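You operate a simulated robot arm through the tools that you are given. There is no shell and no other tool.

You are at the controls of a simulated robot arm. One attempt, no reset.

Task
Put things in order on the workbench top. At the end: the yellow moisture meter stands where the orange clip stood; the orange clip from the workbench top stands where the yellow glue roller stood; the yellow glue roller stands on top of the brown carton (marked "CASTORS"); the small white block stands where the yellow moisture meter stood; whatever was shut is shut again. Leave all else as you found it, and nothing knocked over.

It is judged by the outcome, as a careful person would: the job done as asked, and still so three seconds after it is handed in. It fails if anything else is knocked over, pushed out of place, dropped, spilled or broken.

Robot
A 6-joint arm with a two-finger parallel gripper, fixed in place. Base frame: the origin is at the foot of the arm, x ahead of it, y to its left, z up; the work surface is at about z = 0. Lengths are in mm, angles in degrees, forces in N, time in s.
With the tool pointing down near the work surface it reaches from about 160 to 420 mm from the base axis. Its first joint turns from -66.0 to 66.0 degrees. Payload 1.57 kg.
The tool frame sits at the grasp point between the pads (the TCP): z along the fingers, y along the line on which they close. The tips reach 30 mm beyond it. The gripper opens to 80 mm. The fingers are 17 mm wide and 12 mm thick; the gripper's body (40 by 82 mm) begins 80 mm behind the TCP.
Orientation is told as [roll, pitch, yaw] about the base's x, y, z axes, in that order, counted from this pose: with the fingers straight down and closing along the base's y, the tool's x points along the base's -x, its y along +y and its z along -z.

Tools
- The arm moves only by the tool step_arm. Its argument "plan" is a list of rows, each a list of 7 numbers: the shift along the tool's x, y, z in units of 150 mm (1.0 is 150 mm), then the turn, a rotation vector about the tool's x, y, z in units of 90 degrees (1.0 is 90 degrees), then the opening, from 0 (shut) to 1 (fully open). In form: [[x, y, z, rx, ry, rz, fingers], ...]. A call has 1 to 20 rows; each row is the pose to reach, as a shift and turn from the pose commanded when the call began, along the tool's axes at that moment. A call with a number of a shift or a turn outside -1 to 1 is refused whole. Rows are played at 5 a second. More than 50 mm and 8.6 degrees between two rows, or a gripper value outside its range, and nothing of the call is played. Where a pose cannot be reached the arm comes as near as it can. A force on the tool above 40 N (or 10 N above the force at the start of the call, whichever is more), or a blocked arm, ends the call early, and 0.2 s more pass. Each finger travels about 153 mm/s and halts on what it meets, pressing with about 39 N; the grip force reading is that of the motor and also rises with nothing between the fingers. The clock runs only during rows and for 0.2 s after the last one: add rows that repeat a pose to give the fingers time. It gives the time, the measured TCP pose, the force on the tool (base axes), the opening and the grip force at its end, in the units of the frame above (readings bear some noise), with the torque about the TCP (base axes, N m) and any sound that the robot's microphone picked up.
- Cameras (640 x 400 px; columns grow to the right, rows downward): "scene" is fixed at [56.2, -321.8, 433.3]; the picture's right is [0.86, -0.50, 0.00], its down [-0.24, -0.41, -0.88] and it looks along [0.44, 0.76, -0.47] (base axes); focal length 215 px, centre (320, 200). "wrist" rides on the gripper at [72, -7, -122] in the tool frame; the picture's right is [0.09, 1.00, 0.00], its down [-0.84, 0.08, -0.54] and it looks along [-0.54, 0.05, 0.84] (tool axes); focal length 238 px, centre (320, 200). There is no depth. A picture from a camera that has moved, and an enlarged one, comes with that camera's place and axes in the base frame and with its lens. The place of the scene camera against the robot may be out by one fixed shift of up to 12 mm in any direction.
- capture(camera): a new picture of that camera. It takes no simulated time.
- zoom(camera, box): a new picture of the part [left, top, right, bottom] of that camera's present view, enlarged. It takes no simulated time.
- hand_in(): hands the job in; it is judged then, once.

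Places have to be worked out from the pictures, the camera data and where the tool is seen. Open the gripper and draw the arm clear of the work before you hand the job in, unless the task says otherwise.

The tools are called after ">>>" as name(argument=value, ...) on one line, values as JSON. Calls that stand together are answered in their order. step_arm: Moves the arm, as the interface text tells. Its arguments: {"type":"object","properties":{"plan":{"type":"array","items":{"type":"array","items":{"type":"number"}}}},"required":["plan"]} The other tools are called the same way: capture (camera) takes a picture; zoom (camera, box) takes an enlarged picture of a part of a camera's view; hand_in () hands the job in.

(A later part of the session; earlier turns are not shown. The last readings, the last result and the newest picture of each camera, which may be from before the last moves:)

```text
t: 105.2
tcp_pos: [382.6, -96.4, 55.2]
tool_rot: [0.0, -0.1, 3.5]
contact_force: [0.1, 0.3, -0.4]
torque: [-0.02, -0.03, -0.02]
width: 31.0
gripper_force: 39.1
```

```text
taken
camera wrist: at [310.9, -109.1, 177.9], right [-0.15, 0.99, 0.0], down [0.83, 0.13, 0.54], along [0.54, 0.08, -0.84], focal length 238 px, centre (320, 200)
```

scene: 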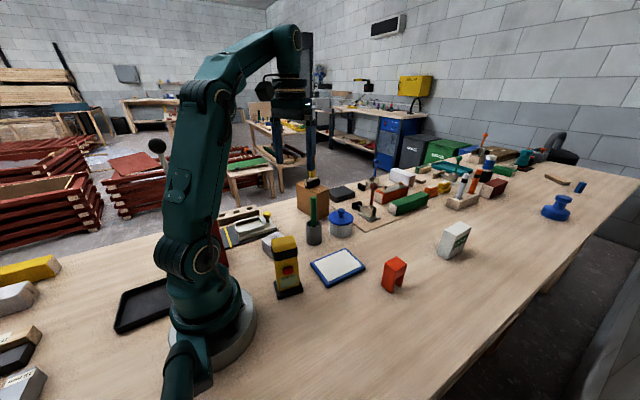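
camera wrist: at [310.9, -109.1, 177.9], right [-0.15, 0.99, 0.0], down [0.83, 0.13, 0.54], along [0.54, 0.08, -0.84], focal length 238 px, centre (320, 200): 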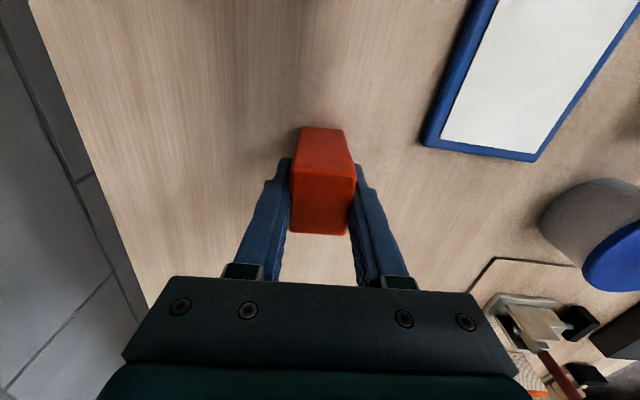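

Firm grip at 31.0 mm with 39 N. I'll lift 50 mm and carry it smoothly to above the roller's old place at (240,-173).

>>> step_arm(plan=[[0, 0, -0.03, 0, 0, 0, 0], [0, 0, -0.09, 0, 0, 0, 0], [0, 0, -0.16, 0, 0, 0, 0], [0, 0, -0.23, 0, 0, 0, 0], [0, 0, -0.29, 0, 0, 0, 0], [0, 0, -0.333, 0, 0, 0, 0], [0.03, -0.014, -0.333, 0, 0, 0, 0], [0.1, -0.046, -0.333, 0, 0, 0, 0], [0.19, -0.0875, -0.333, 0, 0, 0, 0], [0.28, -0.129, -0.333, 0, 0, 0, 0], [0.37, -0.17, -0.333, 0, 0, 0, 0], [0.46, -0.212, -0.333, 0, 0, 0, 0], [0.55, -0.253, -0.333, 0, 0, 0, 0], [0.64, -0.295, -0.333, 0, 0, 0, 0], [0.73, -0.336, -0.333, 0, 0, 0, 0], [0.81, -0.373, -0.333, 0, 0, 0, 0], [0.88, -0.405, -0.333, 0, 0, 0, 0], [0.93, -0.428, -0.333, 0, 0, 0, 0], [0.965, -0.4445, -0.333, 0, 0, 0, 0], [0.977, -0.45, -0.333, 0, 0, 0, 0]])

>>> capture(camera="wrist")

>>> capture(camera="scene")

```text
t: 109.4
tcp_pos: [240.1, -173.9, 104.0]
tool_rot: [0.0, -0.1, 3.6]
contact_force: [0.4, 0.3, -0.3]
torque: [-0.02, -0.01, -0.01]
width: 30.7
gripper_force: 38.7
```

```text
taken
camera wrist: at [168.9, -185.8, 225.9], right [-0.15, 0.99, 0.0], down [0.83, 0.13, 0.54], along [0.54, 0.08, -0.84], focal length 238 px, centre (320, 200)
```

wrist: 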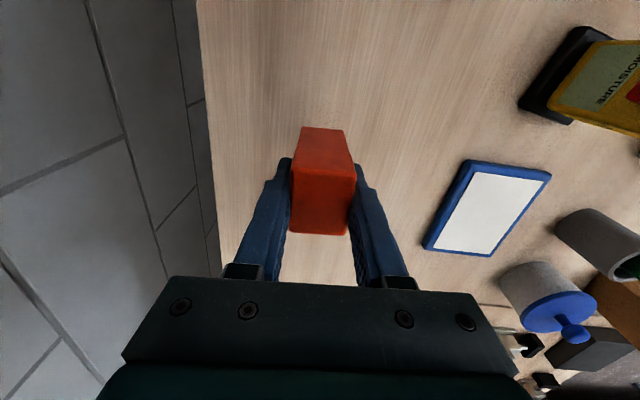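

```text
taken
```

scene: 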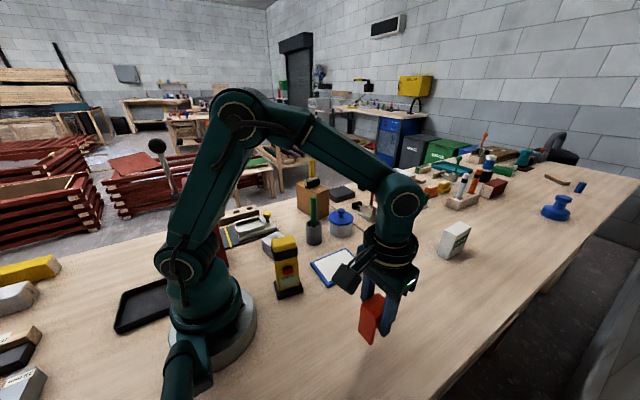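

Now lower it onto the roller's old spot, slowing for the last millimetres.

>>> step_arm(plan=[[0, 0.004, 0.03, 0, 0, 0, 0], [0, 0.006, 0.09, 0, 0, 0, 0], [0, 0.006, 0.15, 0, 0, 0, 0], [0, 0.006, 0.21, 0, 0, 0, 0], [0, 0.006, 0.26, 0, 0, 0, 0], [0, 0.006, 0.295, 0, 0, 0, 0], [0, 0.006, 0.313, 0, 0, 0, 0], [0, 0.006, 0.32, 0, 0, 0, 0], [0, 0.006, 0.326, 0, 0, 0, 0], [0, 0.006, 0.326, 0, 0, 0, 0]])

>>> zoom(camera="scene", box=[320, 260, 430, 370])

```text
t: 111.6
tcp_pos: [239.4, -172.7, 56.9]
tool_rot: [-0.1, 0.0, 3.6]
contact_force: [-2.4, 3.2, 9.5]
torque: [0.1, 0.07, -0.02]
width: 31.0
gripper_force: 38.9
```

```text
3.64 times, centred on (375, 315) of scene
camera zoom: at [56.2, -321.8, 433.3], right [0.86, -0.5, 0.0], down [-0.24, -0.41, -0.88], along [0.44, 0.76, -0.47], focal length 781 px, centre (120, -218)
```

zoom: 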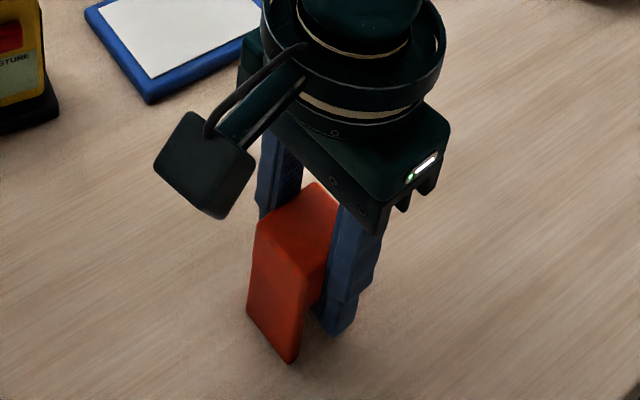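

Contact at 9.5 N. I'll ease up a touch and open gently.

>>> step_arm(plan=[[0, 0, -0.003, 0, 0, 0, 0], [0, 0, -0.004, 0, 0, 0, 0.2], [0, 0, -0.004, 0, 0, 0, 0.34], [0, 0, -0.004, 0, 0, 0, 0.38], [0, 0, -0.004, 0, 0, 0, 0.4], [0, 0, -0.004, 0, 0, 0, 0.43], [0, 0, -0.004, 0, 0, 0, 0.48], [0, 0, -0.004, 0, 0, 0, 0.6], [0, 0, -0.004, 0, 0, 0, 0.75]])

>>> capture(camera="wrist")

```text
t: 113.6
tcp_pos: [239.2, -171.5, 55.9]
tool_rot: [0.0, -0.1, 3.5]
contact_force: [-0.2, 0.0, 0.5]
torque: [-0.01, -0.04, -0.03]
width: 59.7
gripper_force: 0.0
```

```text
taken
camera wrist: at [168.4, -184.3, 179.0], right [-0.15, 0.99, 0.0], down [0.83, 0.13, 0.54], along [0.54, 0.08, -0.84], focal length 238 px, centre (320, 200)
```

wrist: 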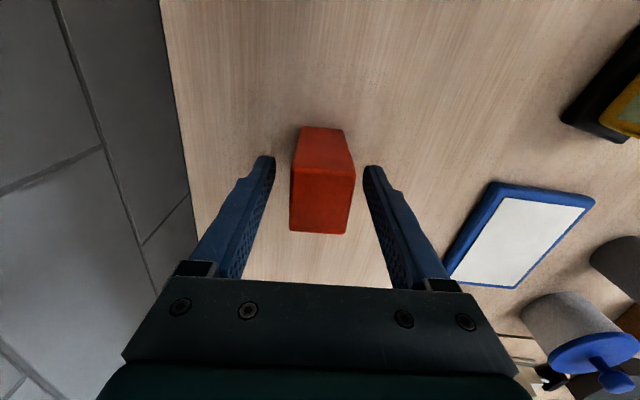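

The clip stands in the roller's old place. I'll raise the arm straight up, then head to the meter.

>>> step_arm(plan=[[0, 0, -0.05, 0, 0, 0, 0.8], [0, 0, -0.15, 0, 0, 0, 0.9], [0, 0, -0.3, 0, 0, 0, 1], [0, 0, -0.5, 0, 0, 0, 1], [0, 0, -0.7, 0, 0, 0, 1], [0, 0, -0.867, 0, 0, 0, 1], [0, 0, -0.867, 0, 0, 0, 1]])

>>> capture(camera="scene")

>>> capture(camera="wrist")

```text
t: 115.2
tcp_pos: [238.0, -172.1, 187.8]
tool_rot: [0.0, -0.1, 3.6]
contact_force: [-0.5, 0.2, -0.4]
torque: [0.01, -0.01, -0.01]
width: 79.8
gripper_force: 0.0
```

```text
taken
```

scene: 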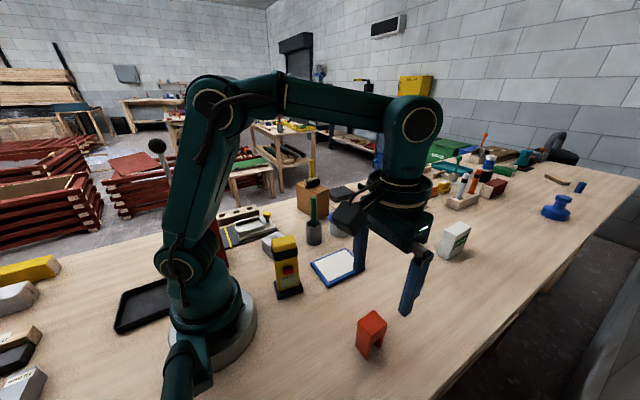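

```text
taken
camera wrist: at [166.3, -184.4, 309.4], right [-0.15, 0.99, 0.0], down [0.83, 0.13, 0.54], along [0.54, 0.08, -0.84], focal length 238 px, centre (320, 200)
```

wrist: 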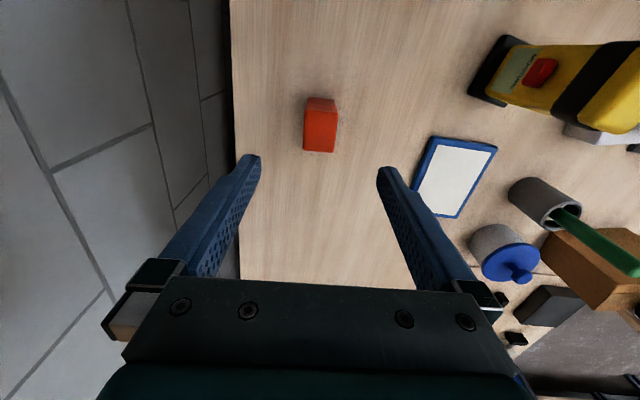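

The clip stands well. I'll look at the meter from here to learn its body shape and width.

>>> zoom(camera="wrist", box=[450, 20, 640, 150])

>>> zoom(camera="scene", box=[260, 230, 310, 305])

```text
3.08 times, centred on (545, 85) of wrist
camera zoom: at [166.3, -184.4, 309.4], right [-0.15, 0.99, 0.0], down [0.83, 0.13, 0.54], along [0.54, 0.08, -0.84], focal length 733 px, centre (-372, 554)
```

zoom: 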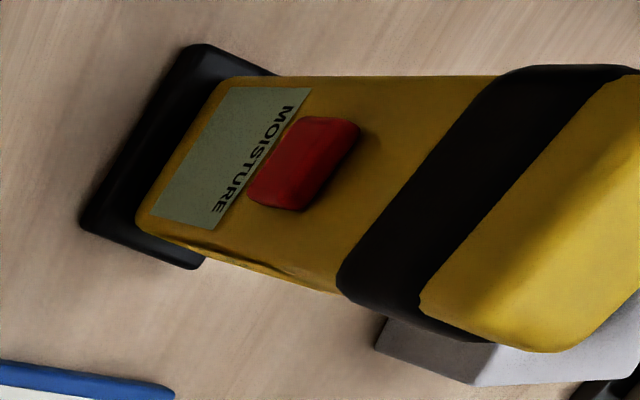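

```text
5.33 times, centred on (285, 268) of scene
camera zoom: at [56.2, -321.8, 433.3], right [0.86, -0.5, 0.0], down [-0.24, -0.41, -0.88], along [0.44, 0.76, -0.47], focal length 1146 px, centre (507, -160)
```

zoom: 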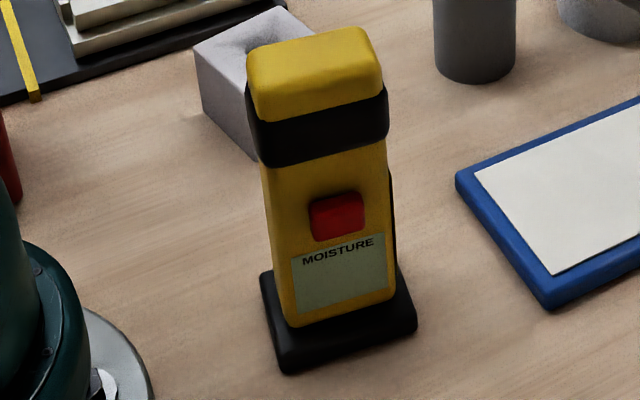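

The meter's upper body and band are roughly 57 × 33 mm and its top is near z≈140. I'll move above it at a safe height for a view from above.

>>> step_arm(plan=[[0.018, 0.126, -0.069, 0, 0, 0.01, 1], [0.035, 0.252, -0.138, 0, 0, 0.02, 1], [0.053, 0.378, -0.207, 0, 0, 0.031, 1], [0.071, 0.503, -0.275, 0, 0, 0.041, 1], [0.088, 0.629, -0.344, 0, 0, 0.052, 1], [0.106, 0.755, -0.413, 0, 0, 0.062, 1]])

>>> step_arm(plan=[[0.075, 0.109, 0, 0, 0, 0.014, 1], [0.149, 0.219, 0, 0, 0, 0.029, 1], [0.224, 0.328, 0, 0, 0, 0.043, 1], [0.298, 0.438, 0, 0, 0, 0.058, 1], [0.373, 0.547, 0, 0, 0, 0.072, 1], [0.373, 0.547, 0, 0, 0, 0.072, 1]])

>>> capture(camera="wrist")

>>> capture(camera="scene")

```text
t: 116.6
tcp_pos: [214.5, -58.5, 249.1]
tool_rot: [0.0, -0.1, -2.0]
contact_force: [-0.3, -0.2, -0.1]
torque: [0.02, 0.01, -0.01]
width: 79.9
gripper_force: 0.1
```

```text
t: 118.0
tcp_pos: [163.6, 24.6, 250.7]
tool_rot: [-0.1, -0.2, -8.6]
contact_force: [0.1, 0.0, 0.0]
torque: [0.04, -0.03, 0.01]
width: 79.9
gripper_force: 0.1
```

```text
taken
camera wrist: at [91.8, 28.0, 372.4], right [0.06, 1.0, 0.0], down [0.84, -0.05, 0.54], along [0.54, -0.03, -0.84], focal length 238 px, centre (320, 200)
```

wrist: 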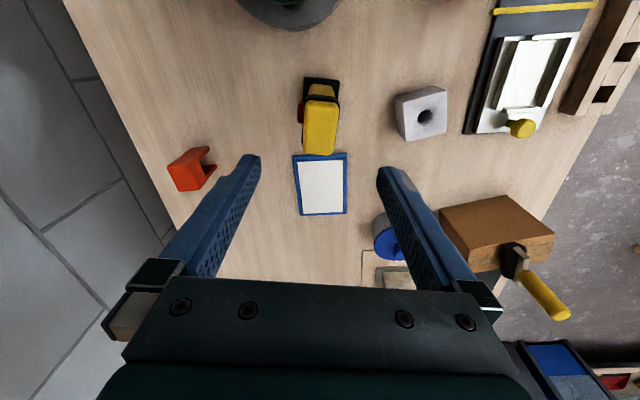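

```text
taken
```

scene: 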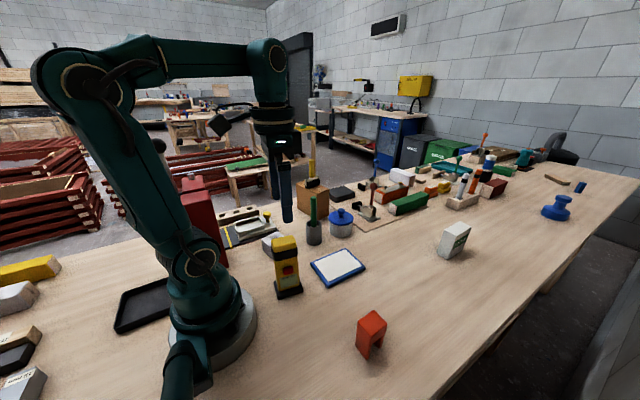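

>>> zoom(camera="wrist", box=[270, 60, 370, 170])

```text
3.64 times, centred on (320, 115) of wrist
camera zoom: at [91.8, 28.0, 372.4], right [0.06, 1.0, 0.0], down [0.84, -0.05, 0.54], along [0.54, -0.03, -0.84], focal length 867 px, centre (320, 509)
```

zoom: 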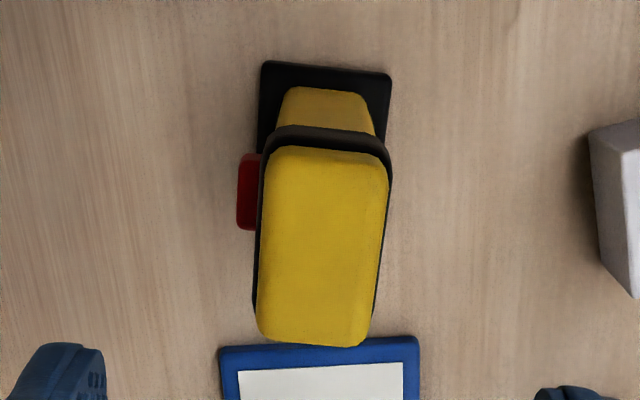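

The meter's centre is at (161,24), yaw about -7.9°, top at z≈140. I'll descend slowly with open fingers to TCP z≈108, level with its black band.

>>> step_arm(plan=[[0.006, -0.002, 0.06, 0, 0, -0.003, 1], [0.012, -0.004, 0.15, 0, 0, -0.006, 1], [0.0167, -0.006, 0.25, 0, 0, -0.008, 1], [0.0167, -0.006, 0.35, 0, 0, -0.008, 1], [0.0167, -0.006, 0.45, 0, 0, -0.008, 1], [0.0167, -0.006, 0.54, 0, 0, -0.008, 1], [0.0167, -0.006, 0.62, 0, 0, -0.008, 1], [0.0167, -0.006, 0.62, 0, 0, -0.008, 1]])

>>> capture(camera="wrist")

>>> capture(camera="scene")

```text
t: 119.8
tcp_pos: [160.1, 24.8, 154.5]
tool_rot: [0.0, -0.2, -7.7]
contact_force: [0.2, -0.6, 0.1]
torque: [-0.02, -0.01, -0.02]
width: 79.7
gripper_force: 0.0
```

```text
taken
camera wrist: at [88.7, 26.1, 277.0], right [0.04, 1.0, 0.0], down [0.84, -0.04, 0.54], along [0.54, -0.02, -0.84], focal length 238 px, centre (320, 200)
```

wrist: 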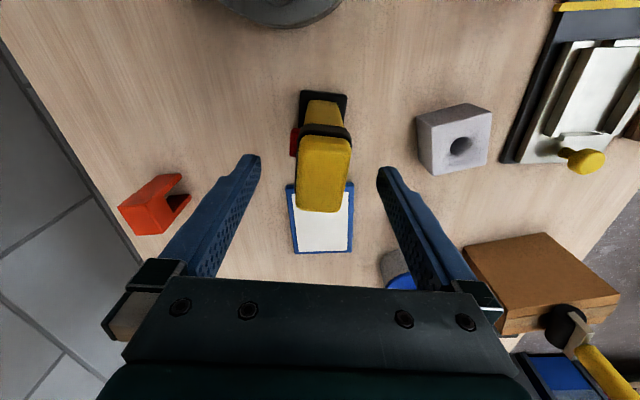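

```text
taken
```

scene: 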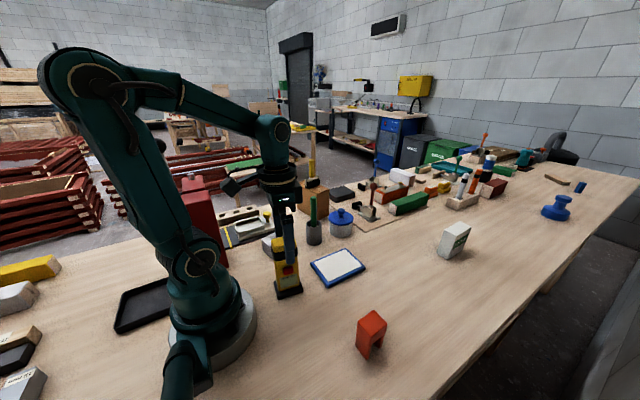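

Still aligned. I'll continue down to z≈108.

>>> step_arm(plan=[[0, 0, 0.05, 0, 0, 0, 1], [0, 0, 0.11, 0, 0, 0, 1], [0, 0, 0.17, 0, 0, 0, 1], [0, 0, 0.23, 0, 0, 0, 1], [0, 0, 0.28, 0, 0, 0, 1], [0, 0, 0.307, 0, 0, 0, 1], [0, 0, 0.307, 0, 0, 0, 1]])

>>> capture(camera="wrist")

>>> zoom(camera="scene", box=[220, 170, 340, 310])

```text
t: 121.4
tcp_pos: [161.2, 23.7, 109.3]
tool_rot: [0.0, -0.1, -7.7]
contact_force: [-0.1, 0.2, -1.1]
torque: [0.01, -0.02, -0.03]
width: 80.0
gripper_force: 0.1
```

```text
taken
camera wrist: at [89.0, 25.7, 231.5], right [0.04, 1.0, 0.0], down [0.84, -0.04, 0.54], along [0.54, -0.02, -0.84], focal length 238 px, centre (320, 200)
```

wrist: 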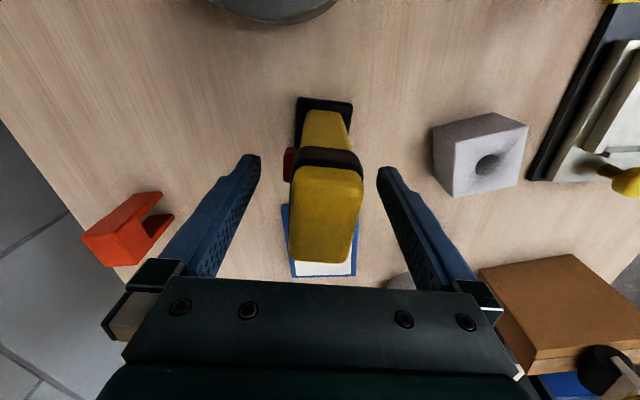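

```text
2.86 times, centred on (280, 240) of scene
camera zoom: at [56.2, -321.8, 433.3], right [0.86, -0.5, 0.0], down [-0.24, -0.41, -0.88], along [0.44, 0.76, -0.47], focal length 614 px, centre (434, 86)
```

zoom: 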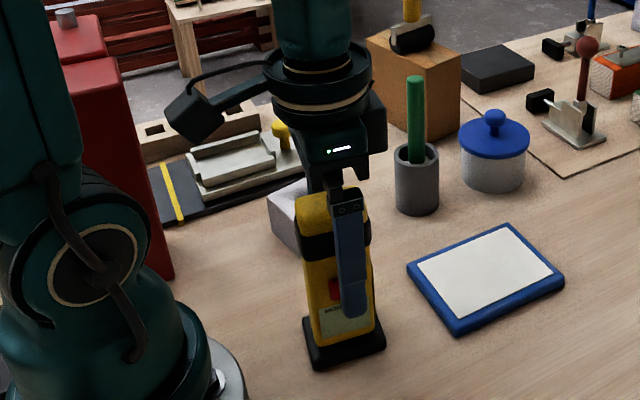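

The fingertips would reach just level with the red button, so I'll raise 6 mm to stay on the band above it. Then I'll close gently.

>>> step_arm(plan=[[0, 0, -0.02, 0, 0, 0, 1], [0, 0, -0.04, 0, 0, 0, 1], [0, 0, -0.04, 0, 0, 0, 0.75], [0, 0, -0.04, 0, 0, 0, 0.6], [0, 0, -0.04, 0, 0, 0, 0.52], [0, 0, -0.04, 0, 0, 0, 0.48], [0, 0, -0.04, 0, 0, 0, 0.45], [0, 0, -0.04, 0, 0, 0, 0.43], [0, 0, -0.04, 0, 0, 0, 0.41], [0, 0, -0.04, 0, 0, 0, 0.38], [0, 0, -0.04, 0, 0, 0, 0.3], [0, 0, -0.04, 0, 0, 0, 0.1], [0, 0, -0.04, 0, 0, 0, 0], [0, 0, -0.04, 0, 0, 0, 0]])

>>> capture(camera="wrist")

>>> zoom(camera="scene", box=[220, 170, 340, 310])

```text
t: 124.4
tcp_pos: [161.6, 22.4, 115.9]
tool_rot: [-0.1, -0.2, -7.8]
contact_force: [0.1, 1.9, 0.0]
torque: [0.43, -0.03, 0.0]
width: 36.3
gripper_force: 39.2
heard: click
```

```text
taken
camera wrist: at [89.1, 25.1, 237.6], right [0.04, 1.0, 0.0], down [0.84, -0.04, 0.54], along [0.54, -0.02, -0.84], focal length 238 px, centre (320, 200)
```

wrist: 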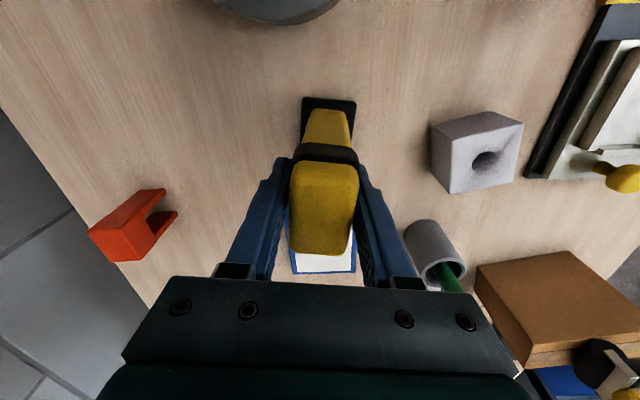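

```text
2.86 times, centred on (280, 240) of scene
camera zoom: at [56.2, -321.8, 433.3], right [0.86, -0.5, 0.0], down [-0.24, -0.41, -0.88], along [0.44, 0.76, -0.47], focal length 614 px, centre (434, 86)
```

zoom: 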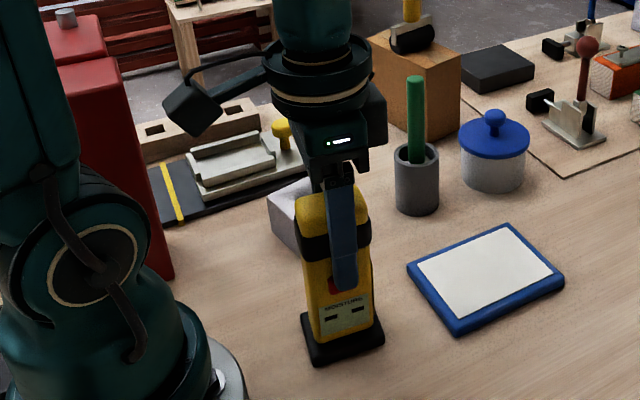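

I heard a click, and the meter's display seems to have changed: the finger may have pressed the red button. I'll look closely.

>>> zoom(camera="scene", box=[265, 230, 305, 300])

```text
5.71 times, centred on (285, 265) of scene
camera zoom: at [56.2, -321.8, 433.3], right [0.86, -0.5, 0.0], down [-0.24, -0.41, -0.88], along [0.44, 0.76, -0.47], focal length 1228 px, centre (520, -171)
```

zoom: 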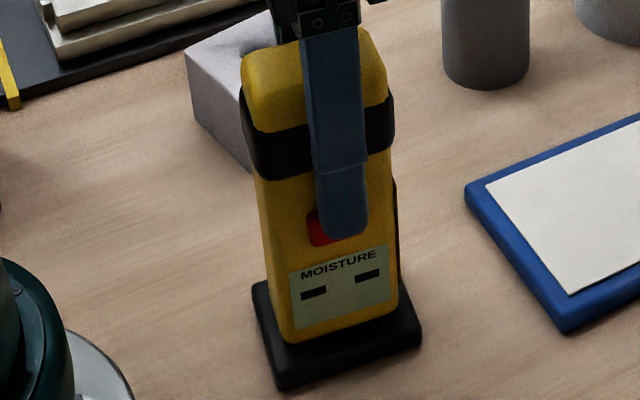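

The front finger overlapped the button and switched the display on. I'll release and see what the display shows, so I can restore it.

>>> step_arm(plan=[[0, 0, 0, 0, 0, 0, 0.3], [0, 0, 0, 0, 0, 0, 0.44], [0, 0, 0, 0, 0, 0, 0.46], [0, 0, 0, 0, 0, 0, 0.48], [0, 0, 0, 0, 0, 0, 0.52], [0, 0, 0, 0, 0, 0, 0.6], [0, 0, 0, 0, 0, 0, 0.75], [0, 0, 0, 0, 0, 0, 0.9]])

>>> zoom(camera="scene", box=[265, 230, 305, 300])

>>> capture(camera="wrist")

```text
t: 126.2
tcp_pos: [160.8, 22.9, 116.1]
tool_rot: [-0.1, -0.1, -7.8]
contact_force: [-0.6, -0.5, -0.4]
torque: [-0.02, -0.01, 0.02]
width: 72.0
gripper_force: 0.1
```

```text
5.71 times, centred on (285, 265) of scene
camera zoom: at [56.2, -321.8, 433.3], right [0.86, -0.5, 0.0], down [-0.24, -0.41, -0.88], along [0.44, 0.76, -0.47], focal length 1228 px, centre (520, -171)
```

zoom: 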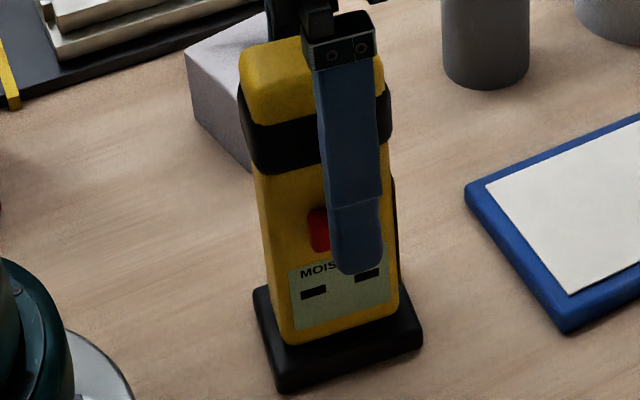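

```text
taken
camera wrist: at [89.1, 25.1, 237.6], right [0.04, 1.0, 0.0], down [0.84, -0.04, 0.54], along [0.54, -0.02, -0.84], focal length 238 px, centre (320, 200)
```

wrist: 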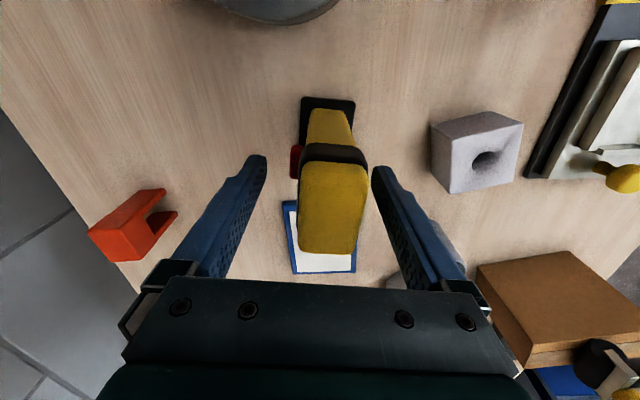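

The display stayed on, so the button latches. I'll press it once more the same way to switch it off as found.

>>> step_arm(plan=[[0, 0, 0, 0, 0, 0, 0.7], [0, 0, 0, 0, 0, 0, 0.6], [0, 0, 0, 0, 0, 0, 0.54], [0, 0, 0, 0, 0, 0, 0.5], [0, 0, 0, 0, 0, 0, 0.47], [0, 0, 0, 0, 0, 0, 0.45], [0, 0, 0, 0, 0, 0, 0.43], [0, 0, 0, 0, 0, 0, 0.4], [0, 0, 0, 0, 0, 0, 0.3], [0, 0, 0, 0, 0, 0, 0]])

>>> zoom(camera="scene", box=[265, 230, 305, 300])

```text
t: 128.4
tcp_pos: [160.7, 23.6, 115.5]
tool_rot: [0.0, -0.1, -7.8]
contact_force: [0.2, 4.3, 0.0]
torque: [0.54, -0.08, 0.02]
width: 36.8
gripper_force: 39.5
heard: click, click
```

```text
5.71 times, centred on (285, 265) of scene
camera zoom: at [56.2, -321.8, 433.3], right [0.86, -0.5, 0.0], down [-0.24, -0.41, -0.88], along [0.44, 0.76, -0.47], focal length 1228 px, centre (520, -171)
```

zoom: 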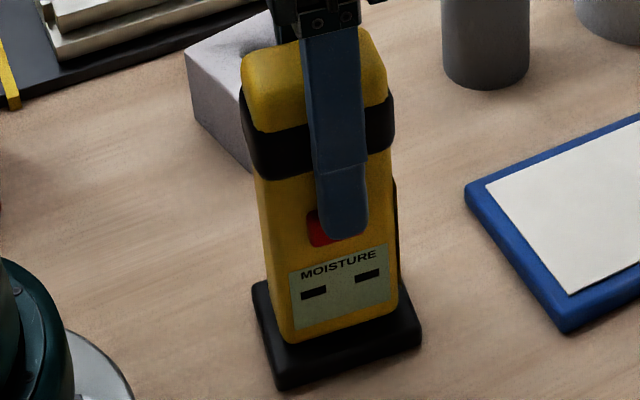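

Two clicks this time, so it toggled off and on again; the display still shows dashes. I'll release and plan one slow, single press.

>>> step_arm(plan=[[0, 0, 0, 0, 0, 0, 0.3], [0, 0, 0, 0, 0, 0, 0.44], [0, 0, 0, 0, 0, 0, 0.46], [0, 0, 0, 0, 0, 0, 0.48], [0, 0, 0, 0, 0, 0, 0.52], [0, 0, 0, 0, 0, 0, 0.6], [0, 0, 0, 0, 0, 0, 0.7], [0, 0, 0, 0, 0, 0, 0.7]])

>>> zoom(camera="wrist", box=[240, 80, 420, 280])

>>> zoom(camera="scene", box=[265, 230, 305, 300])

```text
t: 130.2
tcp_pos: [161.0, 22.7, 116.4]
tool_rot: [0.0, -0.1, -7.7]
contact_force: [0.2, 0.0, 0.3]
torque: [-0.01, 0.0, -0.03]
width: 55.8
gripper_force: 0.1
```

```text
2.00 times, centred on (330, 180) of wrist
camera zoom: at [89.1, 25.1, 237.6], right [0.04, 1.0, 0.0], down [0.84, -0.04, 0.54], along [0.54, -0.02, -0.84], focal length 477 px, centre (300, 240)
```

zoom: 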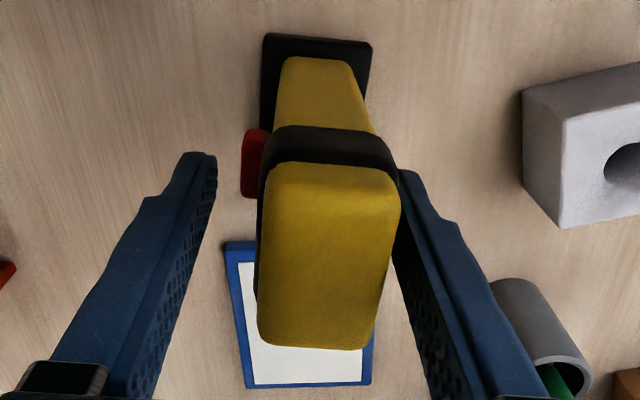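

```text
5.71 times, centred on (285, 265) of scene
camera zoom: at [56.2, -321.8, 433.3], right [0.86, -0.5, 0.0], down [-0.24, -0.41, -0.88], along [0.44, 0.76, -0.47], focal length 1228 px, centre (520, -171)
```

zoom: 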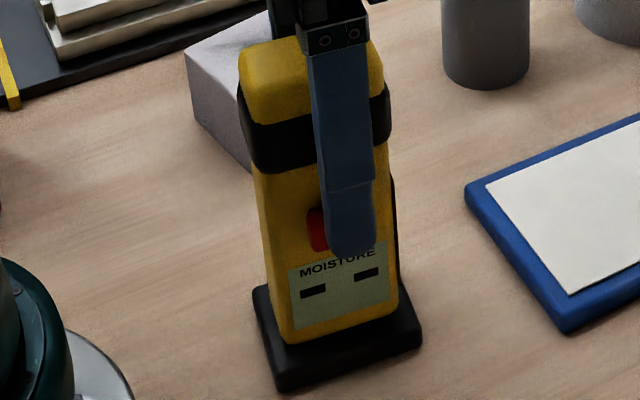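

The base hasn't moved. The double click came from the front finger touching before the back one. I'll shift 3 mm so the back finger touches first, then squeeze very slowly for a single press.

>>> step_arm(plan=[[0, -0.01, 0, 0, 0, 0, 0.7], [0, -0.02, 0, 0, 0, 0, 0.68], [0, -0.02, 0, 0, 0, 0, 0.62], [0, -0.02, 0, 0, 0, 0, 0.58], [0, -0.02, 0, 0, 0, 0, 0.56], [0, -0.02, 0, 0, 0, 0, 0.55], [0, -0.02, 0, 0, 0, 0, 0.54], [0, -0.02, 0, 0, 0, 0, 0.53], [0, -0.02, 0, 0, 0, 0, 0.52], [0, -0.02, 0, 0, 0, 0, 0.51], [0, -0.02, 0, 0, 0, 0, 0.505], [0, -0.02, 0, 0, 0, 0, 0.5]])

>>> zoom(camera="scene", box=[265, 230, 305, 300])

```text
t: 132.8
tcp_pos: [160.8, 20.8, 115.5]
tool_rot: [0.0, 0.0, -7.8]
contact_force: [0.0, 0.0, 0.7]
torque: [-0.04, -0.01, -0.02]
width: 41.2
gripper_force: 1.4
heard: click, click, click, click, click, click, click, click
```

```text
5.71 times, centred on (285, 265) of scene
camera zoom: at [56.2, -321.8, 433.3], right [0.86, -0.5, 0.0], down [-0.24, -0.41, -0.88], along [0.44, 0.76, -0.47], focal length 1228 px, centre (520, -171)
```

zoom: 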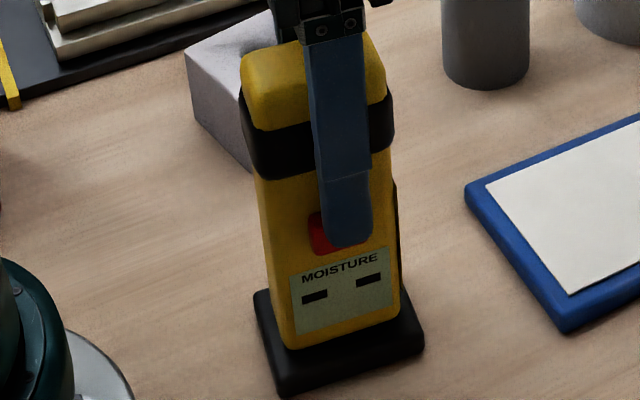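

The button chatters when pressed lightly: eight clicks, so it's still on. A light contact toggles repeatedly, so I'll open fully and then make one quick, firm squeeze.

>>> step_arm(plan=[[0, 0, 0, 0, 0, 0, 0.75], [0, 0, 0, 0, 0, 0, 0.75]])

>>> step_arm(plan=[[0, 0, 0, 0, 0, 0, 0], [0, 0, 0, 0, 0, 0, 0], [0, 0, 0, 0, 0, 0, 0]])

>>> zoom(camera="scene", box=[265, 230, 305, 300])

```text
t: 133.4
tcp_pos: [160.4, 20.1, 116.6]
tool_rot: [0.0, -0.1, -7.8]
contact_force: [-0.6, -0.2, -0.4]
torque: [0.01, -0.01, 0.04]
width: 60.2
gripper_force: 0.0
```

```text
t: 134.2
tcp_pos: [161.2, 20.4, 117.5]
tool_rot: [0.1, -0.1, -7.9]
contact_force: [-0.6, 3.0, 0.2]
torque: [0.51, -0.05, 0.07]
width: 36.7
gripper_force: 39.4
heard: click
```

```text
5.71 times, centred on (285, 265) of scene
camera zoom: at [56.2, -321.8, 433.3], right [0.86, -0.5, 0.0], down [-0.24, -0.41, -0.88], along [0.44, 0.76, -0.47], focal length 1228 px, centre (520, -171)
```

zoom: 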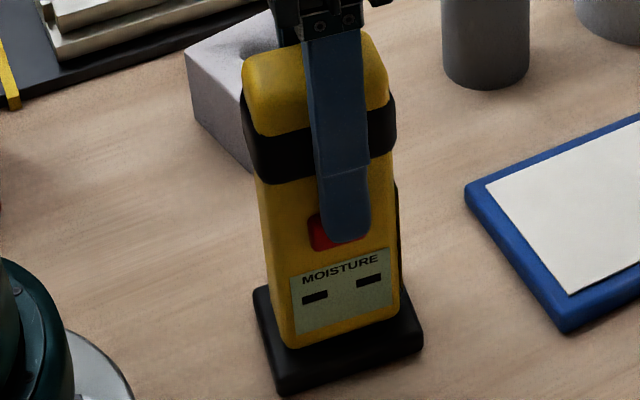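

One click this time. I'll open in one move and read the display again.

>>> step_arm(plan=[[0, 0, 0, 0, 0, 0, 0.8], [0, 0, 0, 0, 0, 0, 0.9], [0, 0, 0, 0, 0, 0, 0.9]])

>>> zoom(camera="scene", box=[265, 230, 305, 300])

```text
t: 135.0
tcp_pos: [160.6, 22.2, 115.9]
tool_rot: [0.0, -0.2, -7.7]
contact_force: [0.0, -0.8, -0.8]
torque: [0.0, -0.01, -0.03]
width: 72.1
gripper_force: 0.1
```

```text
5.71 times, centred on (285, 265) of scene
camera zoom: at [56.2, -321.8, 433.3], right [0.86, -0.5, 0.0], down [-0.24, -0.41, -0.88], along [0.44, 0.76, -0.47], focal length 1228 px, centre (520, -171)
```

zoom: 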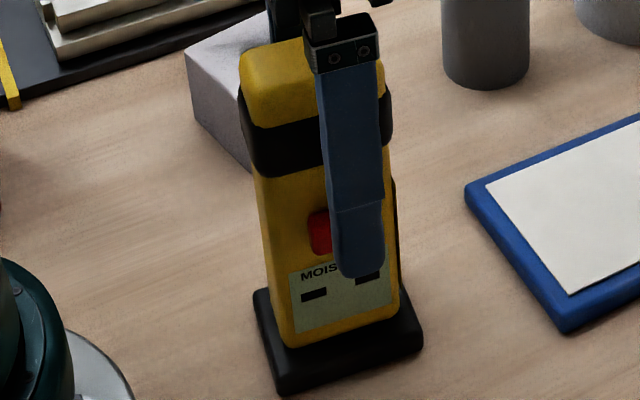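

The display still shows dashes; the chatter may have hidden a toggle. I'll try one more quick, firm press and check.

>>> step_arm(plan=[[0, 0, 0, 0, 0, 0, 0], [0, 0, 0, 0, 0, 0, 0], [0, 0, 0, 0, 0, 0, 0]])

>>> zoom(camera="scene", box=[265, 230, 305, 300])

```text
t: 135.8
tcp_pos: [161.1, 20.0, 116.7]
tool_rot: [0.0, -0.1, -7.8]
contact_force: [-0.6, -1.9, 5.0]
torque: [-1.04, 0.06, -0.05]
width: 36.6
gripper_force: 37.6
heard: click
```

```text
5.71 times, centred on (285, 265) of scene
camera zoom: at [56.2, -321.8, 433.3], right [0.86, -0.5, 0.0], down [-0.24, -0.41, -0.88], along [0.44, 0.76, -0.47], focal length 1228 px, centre (520, -171)
```

zoom: 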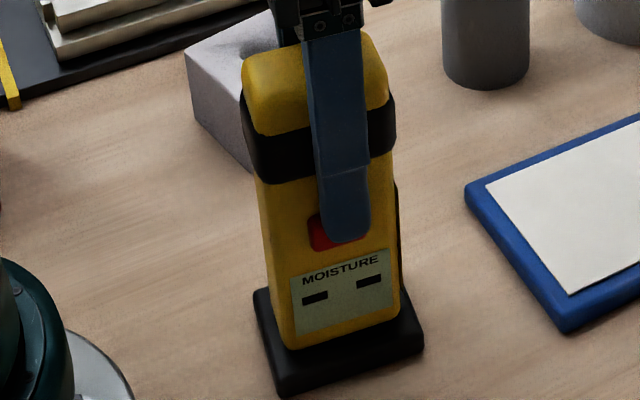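

Each press just shows the dashes, so repeated pressing doesn't switch it off. I'll stop pressing, release, and rise so the pads grip only above the button.

>>> step_arm(plan=[[0, 0, 0, 0, 0, 0, 0.7], [0, 0, 0, 0, 0, 0, 0.9], [0, 0, -0.03, 0, 0, 0, 0.9], [0, 0, -0.07, 0, 0, 0, 0.9], [0, 0, -0.107, 0, 0, 0, 0.9], [0, 0, -0.107, 0, 0, 0, 0.9]])

>>> zoom(camera="wrist", box=[240, 80, 420, 280])

>>> zoom(camera="scene", box=[265, 230, 305, 300])

```text
t: 137.2
tcp_pos: [159.7, 20.8, 132.0]
tool_rot: [0.0, -0.1, -7.9]
contact_force: [0.3, 0.7, -0.3]
torque: [-0.05, -0.03, 0.02]
width: 71.9
gripper_force: 0.0
```

```text
2.00 times, centred on (330, 180) of wrist
camera zoom: at [87.9, 22.3, 253.8], right [0.04, 1.0, 0.0], down [0.84, -0.04, 0.54], along [0.54, -0.02, -0.84], focal length 477 px, centre (300, 240)
```

zoom: 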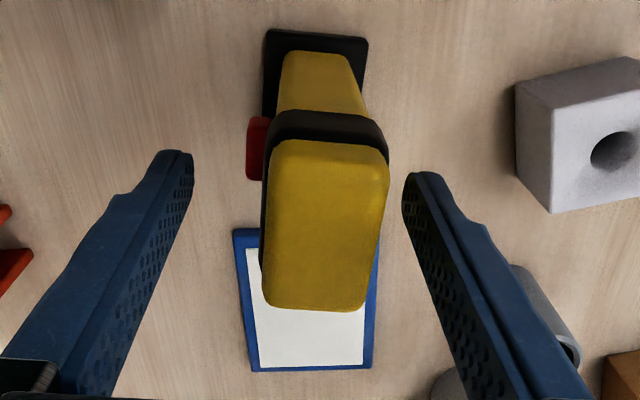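

```text
5.71 times, centred on (285, 265) of scene
camera zoom: at [56.2, -321.8, 433.3], right [0.86, -0.5, 0.0], down [-0.24, -0.41, -0.88], along [0.44, 0.76, -0.47], focal length 1228 px, centre (520, -171)
```

zoom: 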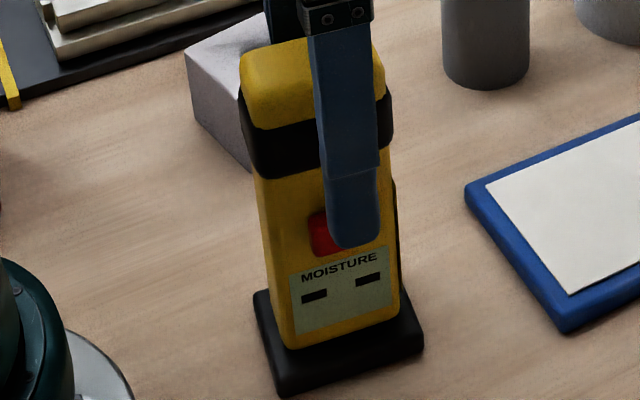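

The tips now sit at z≈102, above the button (about 78–94). I'll close gently on the band.

>>> step_arm(plan=[[0, 0, 0, 0, 0, 0, 0.7], [0, 0, 0, 0, 0, 0, 0.58], [0, 0, 0, 0, 0, 0, 0.52], [0, 0, 0, 0, 0, 0, 0.48], [0, 0, 0, 0, 0, 0, 0.46], [0, 0, 0, 0, 0, 0, 0.44], [0, 0, 0, 0, 0, 0, 0.42], [0, 0, 0, 0, 0, 0, 0.4], [0, 0, 0, 0, 0, 0, 0.36], [0, 0, 0, 0, 0, 0, 0.2], [0, 0, 0, 0, 0, 0, 0], [0, 0, 0, 0, 0, 0, 0]])

>>> zoom(camera="scene", box=[265, 230, 305, 300])

>>> zoom(camera="wrist", box=[240, 80, 420, 280])

```text
t: 139.8
tcp_pos: [159.2, 20.7, 131.3]
tool_rot: [0.0, 0.0, -7.9]
contact_force: [-0.4, 0.3, 0.3]
torque: [0.0, -0.01, 0.03]
width: 31.8
gripper_force: 38.6
```

```text
5.71 times, centred on (285, 265) of scene
camera zoom: at [56.2, -321.8, 433.3], right [0.86, -0.5, 0.0], down [-0.24, -0.41, -0.88], along [0.44, 0.76, -0.47], focal length 1228 px, centre (520, -171)
```

zoom: 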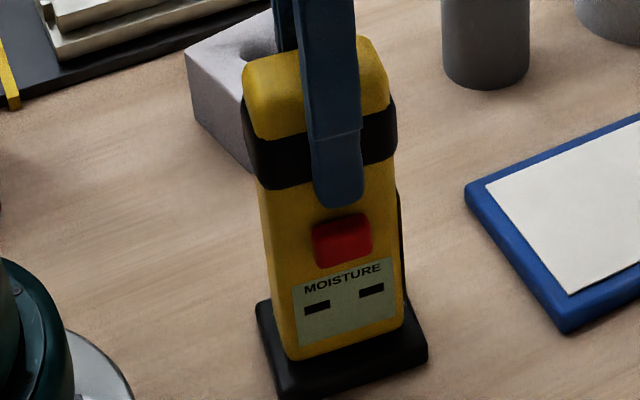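

```text
2.00 times, centred on (330, 180) of wrist
camera zoom: at [87.9, 22.3, 253.7], right [0.04, 1.0, 0.0], down [0.84, -0.04, 0.54], along [0.54, -0.02, -0.84], focal length 477 px, centre (300, 240)
```

zoom: 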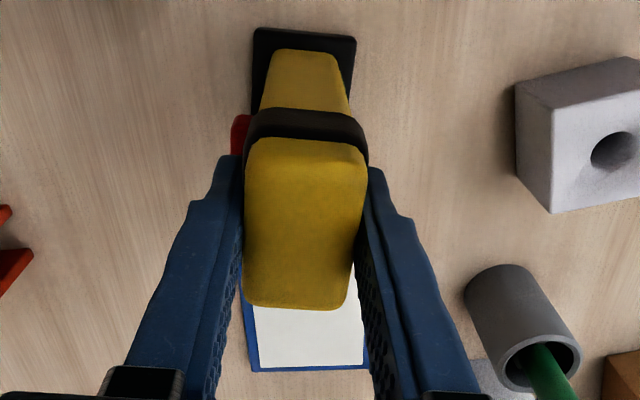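

Gripped on the band at 31.8 mm with no click. The clip's old spot is at the reach limit for a straight-down tool this high on the meter. So I'll set the meter down halfway on free bench and regrasp it there with a tilted tool. First I'll lift and carry it to about (292,-95).

>>> step_arm(plan=[[0, 0, -0.02, 0, 0, 0, 0], [0, 0, -0.07, 0, 0, 0, 0], [0, 0, -0.14, 0, 0, 0, 0], [0, 0, -0.21, 0, 0, 0, 0], [0, 0, -0.267, 0, 0, 0, 0], [-0.029, -0.019, -0.267, 0, 0, 0, 0], [-0.088, -0.058, -0.267, 0, 0, 0, 0], [-0.157, -0.103, -0.267, 0, 0, 0, 0], [-0.236, -0.154, -0.267, 0, 0, 0, 0], [-0.315, -0.205, -0.267, 0, 0, 0, 0], [-0.393, -0.257, -0.267, 0, 0, 0, 0], [-0.472, -0.308, -0.267, 0, 0, 0, 0], [-0.55, -0.36, -0.267, 0, 0, 0, 0], [-0.629, -0.411, -0.267, 0, 0, 0, 0], [-0.708, -0.462, -0.267, 0, 0, 0, 0], [-0.786, -0.514, -0.267, 0, 0, 0, 0], [-0.865, -0.565, -0.267, 0, 0, 0, 0], [-0.924, -0.603, -0.267, 0, 0, 0, 0], [-0.963, -0.629, -0.267, 0, 0, 0, 0], [-0.983, -0.642, -0.267, 0, 0, 0, 0]])

>>> capture(camera="scene")

>>> capture(camera="wrist")

```text
t: 144.0
tcp_pos: [293.3, -94.9, 173.2]
tool_rot: [0.0, 0.1, -7.8]
contact_force: [0.0, 0.8, -2.0]
torque: [-0.04, 0.0, 0.0]
width: 31.5
gripper_force: 38.8
```

```text
taken
```

scene: 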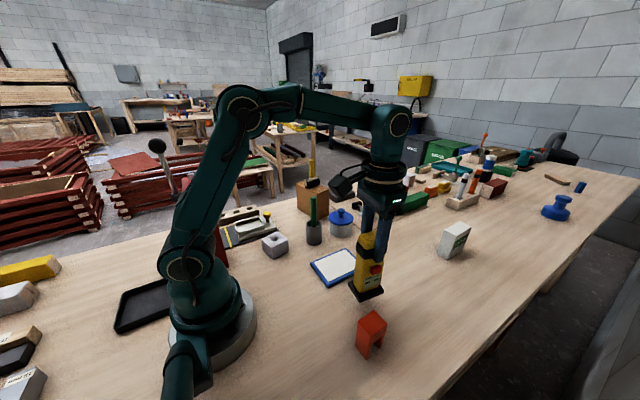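

```text
taken
camera wrist: at [221.7, -93.1, 294.4], right [0.04, 1.0, 0.0], down [0.84, -0.04, 0.54], along [0.54, -0.02, -0.84], focal length 238 px, centre (320, 200)
```

wrist: 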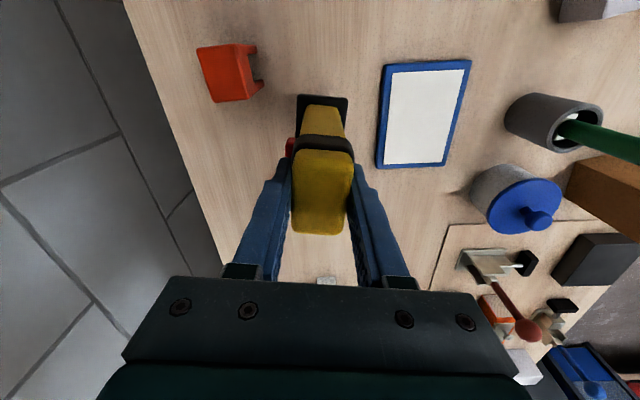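

Held well. I'll lower it here until it rests.

>>> step_arm(plan=[[0, 0, 0.02, 0, 0, 0, 0], [0, 0, 0.07, 0, 0, 0, 0], [0, 0, 0.13, 0, 0, 0, 0], [0, 0, 0.19, 0, 0, 0, 0], [0, 0, 0.23, 0, 0, 0, 0], [0, 0, 0.25, 0, 0, 0, 0], [0, 0, 0.258, 0, 0, 0, 0], [0, 0, 0.263, 0, 0, 0, 0], [0, 0, 0.263, 0, 0, 0, 0]])

```text
t: 146.0
tcp_pos: [293.4, -95.0, 133.8]
tool_rot: [0.0, -0.1, -7.8]
contact_force: [-0.6, 0.8, -2.4]
torque: [0.0, 0.03, 0.0]
width: 31.8
gripper_force: 39.2
```

>>> step_arm(plan=[[0, 0, 0.005, 0, 0, 0, 0], [0, 0, 0.01, 0, 0, 0, 0], [0, 0, 0.0133, 0, 0, 0, 0], [0, 0, 0.0133, 0, 0, 0, 0]])

```text
t: 147.0
tcp_pos: [292.9, -94.9, 130.9]
tool_rot: [-0.1, -0.4, -7.8]
contact_force: [-4.7, -1.4, 31.5]
torque: [-0.02, -0.13, -0.03]
width: 31.7
gripper_force: 38.9
```

Firm contact at 31 N. I'll ease up 1.3 mm and then release gently.

>>> step_arm(plan=[[0, 0, -0.004, 0, 0, 0, 0], [0, 0, -0.008, 0, 0, 0, 0], [0, 0, -0.009, 0, 0, 0, 0]])

```text
t: 147.8
tcp_pos: [293.3, -94.0, 130.9]
tool_rot: [0.2, 0.0, -7.9]
contact_force: [-0.1, -1.4, -2.1]
torque: [-0.03, 0.0, -0.02]
width: 31.8
gripper_force: 38.6
```

>>> step_arm(plan=[[0, 0, 0.0025, 0, 0, 0, 0], [0, 0, 0.0025, 0, 0, 0, 0.25], [0, 0, 0.0025, 0, 0, 0, 0.36], [0, 0, 0.0025, 0, 0, 0, 0.4], [0, 0, 0.0025, 0, 0, 0, 0.43], [0, 0, 0.0025, 0, 0, 0, 0.47], [0, 0, 0.0025, 0, 0, 0, 0.55], [0, 0, 0.0025, 0, 0, 0, 0.7], [0, 0, 0.0025, 0, 0, 0, 0.7]])

>>> capture(camera="wrist")

>>> zoom(camera="scene", box=[330, 200, 420, 310])

```text
t: 149.8
tcp_pos: [293.2, -95.2, 132.5]
tool_rot: [0.0, -0.2, -7.8]
contact_force: [0.0, -0.7, -1.1]
torque: [-0.02, 0.02, -0.02]
width: 55.8
gripper_force: 0.0
```

```text
taken
camera wrist: at [221.5, -92.8, 253.9], right [0.04, 1.0, 0.0], down [0.84, -0.04, 0.54], along [0.54, -0.02, -0.84], focal length 238 px, centre (320, 200)
```

wrist: 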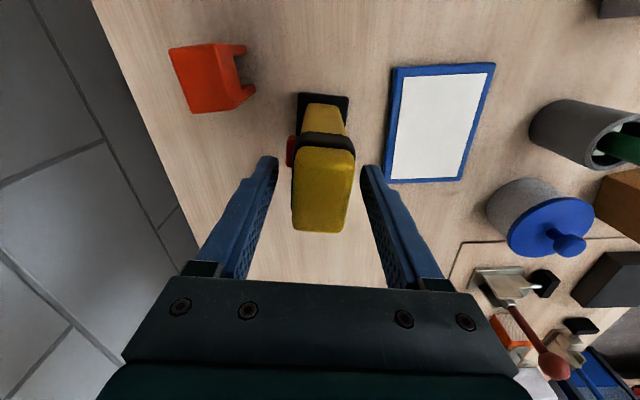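

```text
3.64 times, centred on (375, 255) of scene
camera zoom: at [56.2, -321.8, 433.3], right [0.86, -0.5, 0.0], down [-0.24, -0.41, -0.88], along [0.44, 0.76, -0.47], focal length 781 px, centre (120, 0)
```

zoom: 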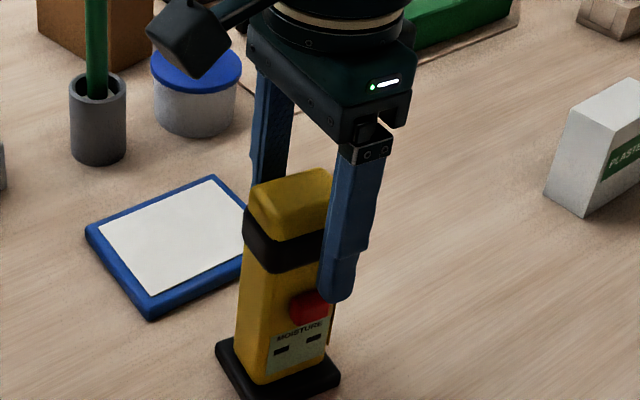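

The meter stands safely at the halfway spot, but its display is still on. Earlier presses had the front finger touching first, so the meter wobbled and the button chattered. I'll shift 8 mm so the back finger supports it first, lower to button height, and press slowly once.

>>> step_arm(plan=[[0, 0, 0, 0, 0, 0, 0.9], [0, -0.02, 0, 0, 0, 0, 0.95], [0, -0.04, 0, 0, 0, 0, 0.95], [0, -0.053, 0.02, 0, 0, 0, 0.95], [0, -0.053, 0.06, 0, 0, 0, 0.95], [0, -0.053, 0.1, 0, 0, 0, 0.95], [0, -0.053, 0.107, 0, 0, 0, 0.95], [0, -0.053, 0.107, 0, 0, 0, 0.75], [0, -0.053, 0.107, 0, 0, 0, 0.66]])

>>> zoom(camera="wrist", box=[240, 80, 420, 280])

>>> zoom(camera="scene", box=[330, 200, 420, 310])

```text
t: 151.8
tcp_pos: [292.2, -102.2, 116.2]
tool_rot: [0.0, -0.2, -7.8]
contact_force: [0.1, 0.2, 0.6]
torque: [0.0, 0.0, 0.0]
width: 52.8
gripper_force: 0.0
```

```text
2.00 times, centred on (330, 180) of wrist
camera zoom: at [220.7, -101.1, 237.5], right [0.04, 1.0, 0.0], down [0.84, -0.04, 0.54], along [0.54, -0.02, -0.84], focal length 477 px, centre (300, 240)
```

zoom: 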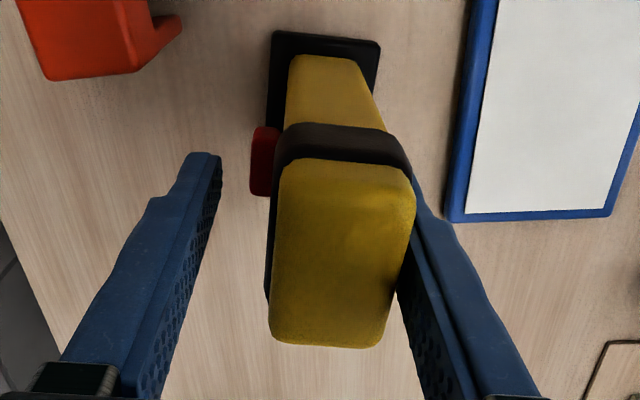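

```text
3.64 times, centred on (375, 255) of scene
camera zoom: at [56.2, -321.8, 433.3], right [0.86, -0.5, 0.0], down [-0.24, -0.41, -0.88], along [0.44, 0.76, -0.47], focal length 781 px, centre (120, 0)
```

zoom: 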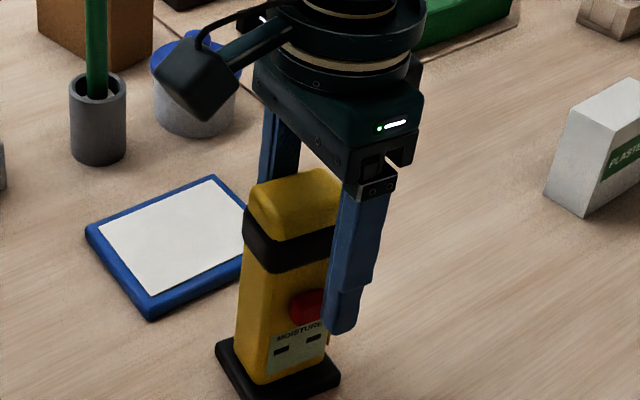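

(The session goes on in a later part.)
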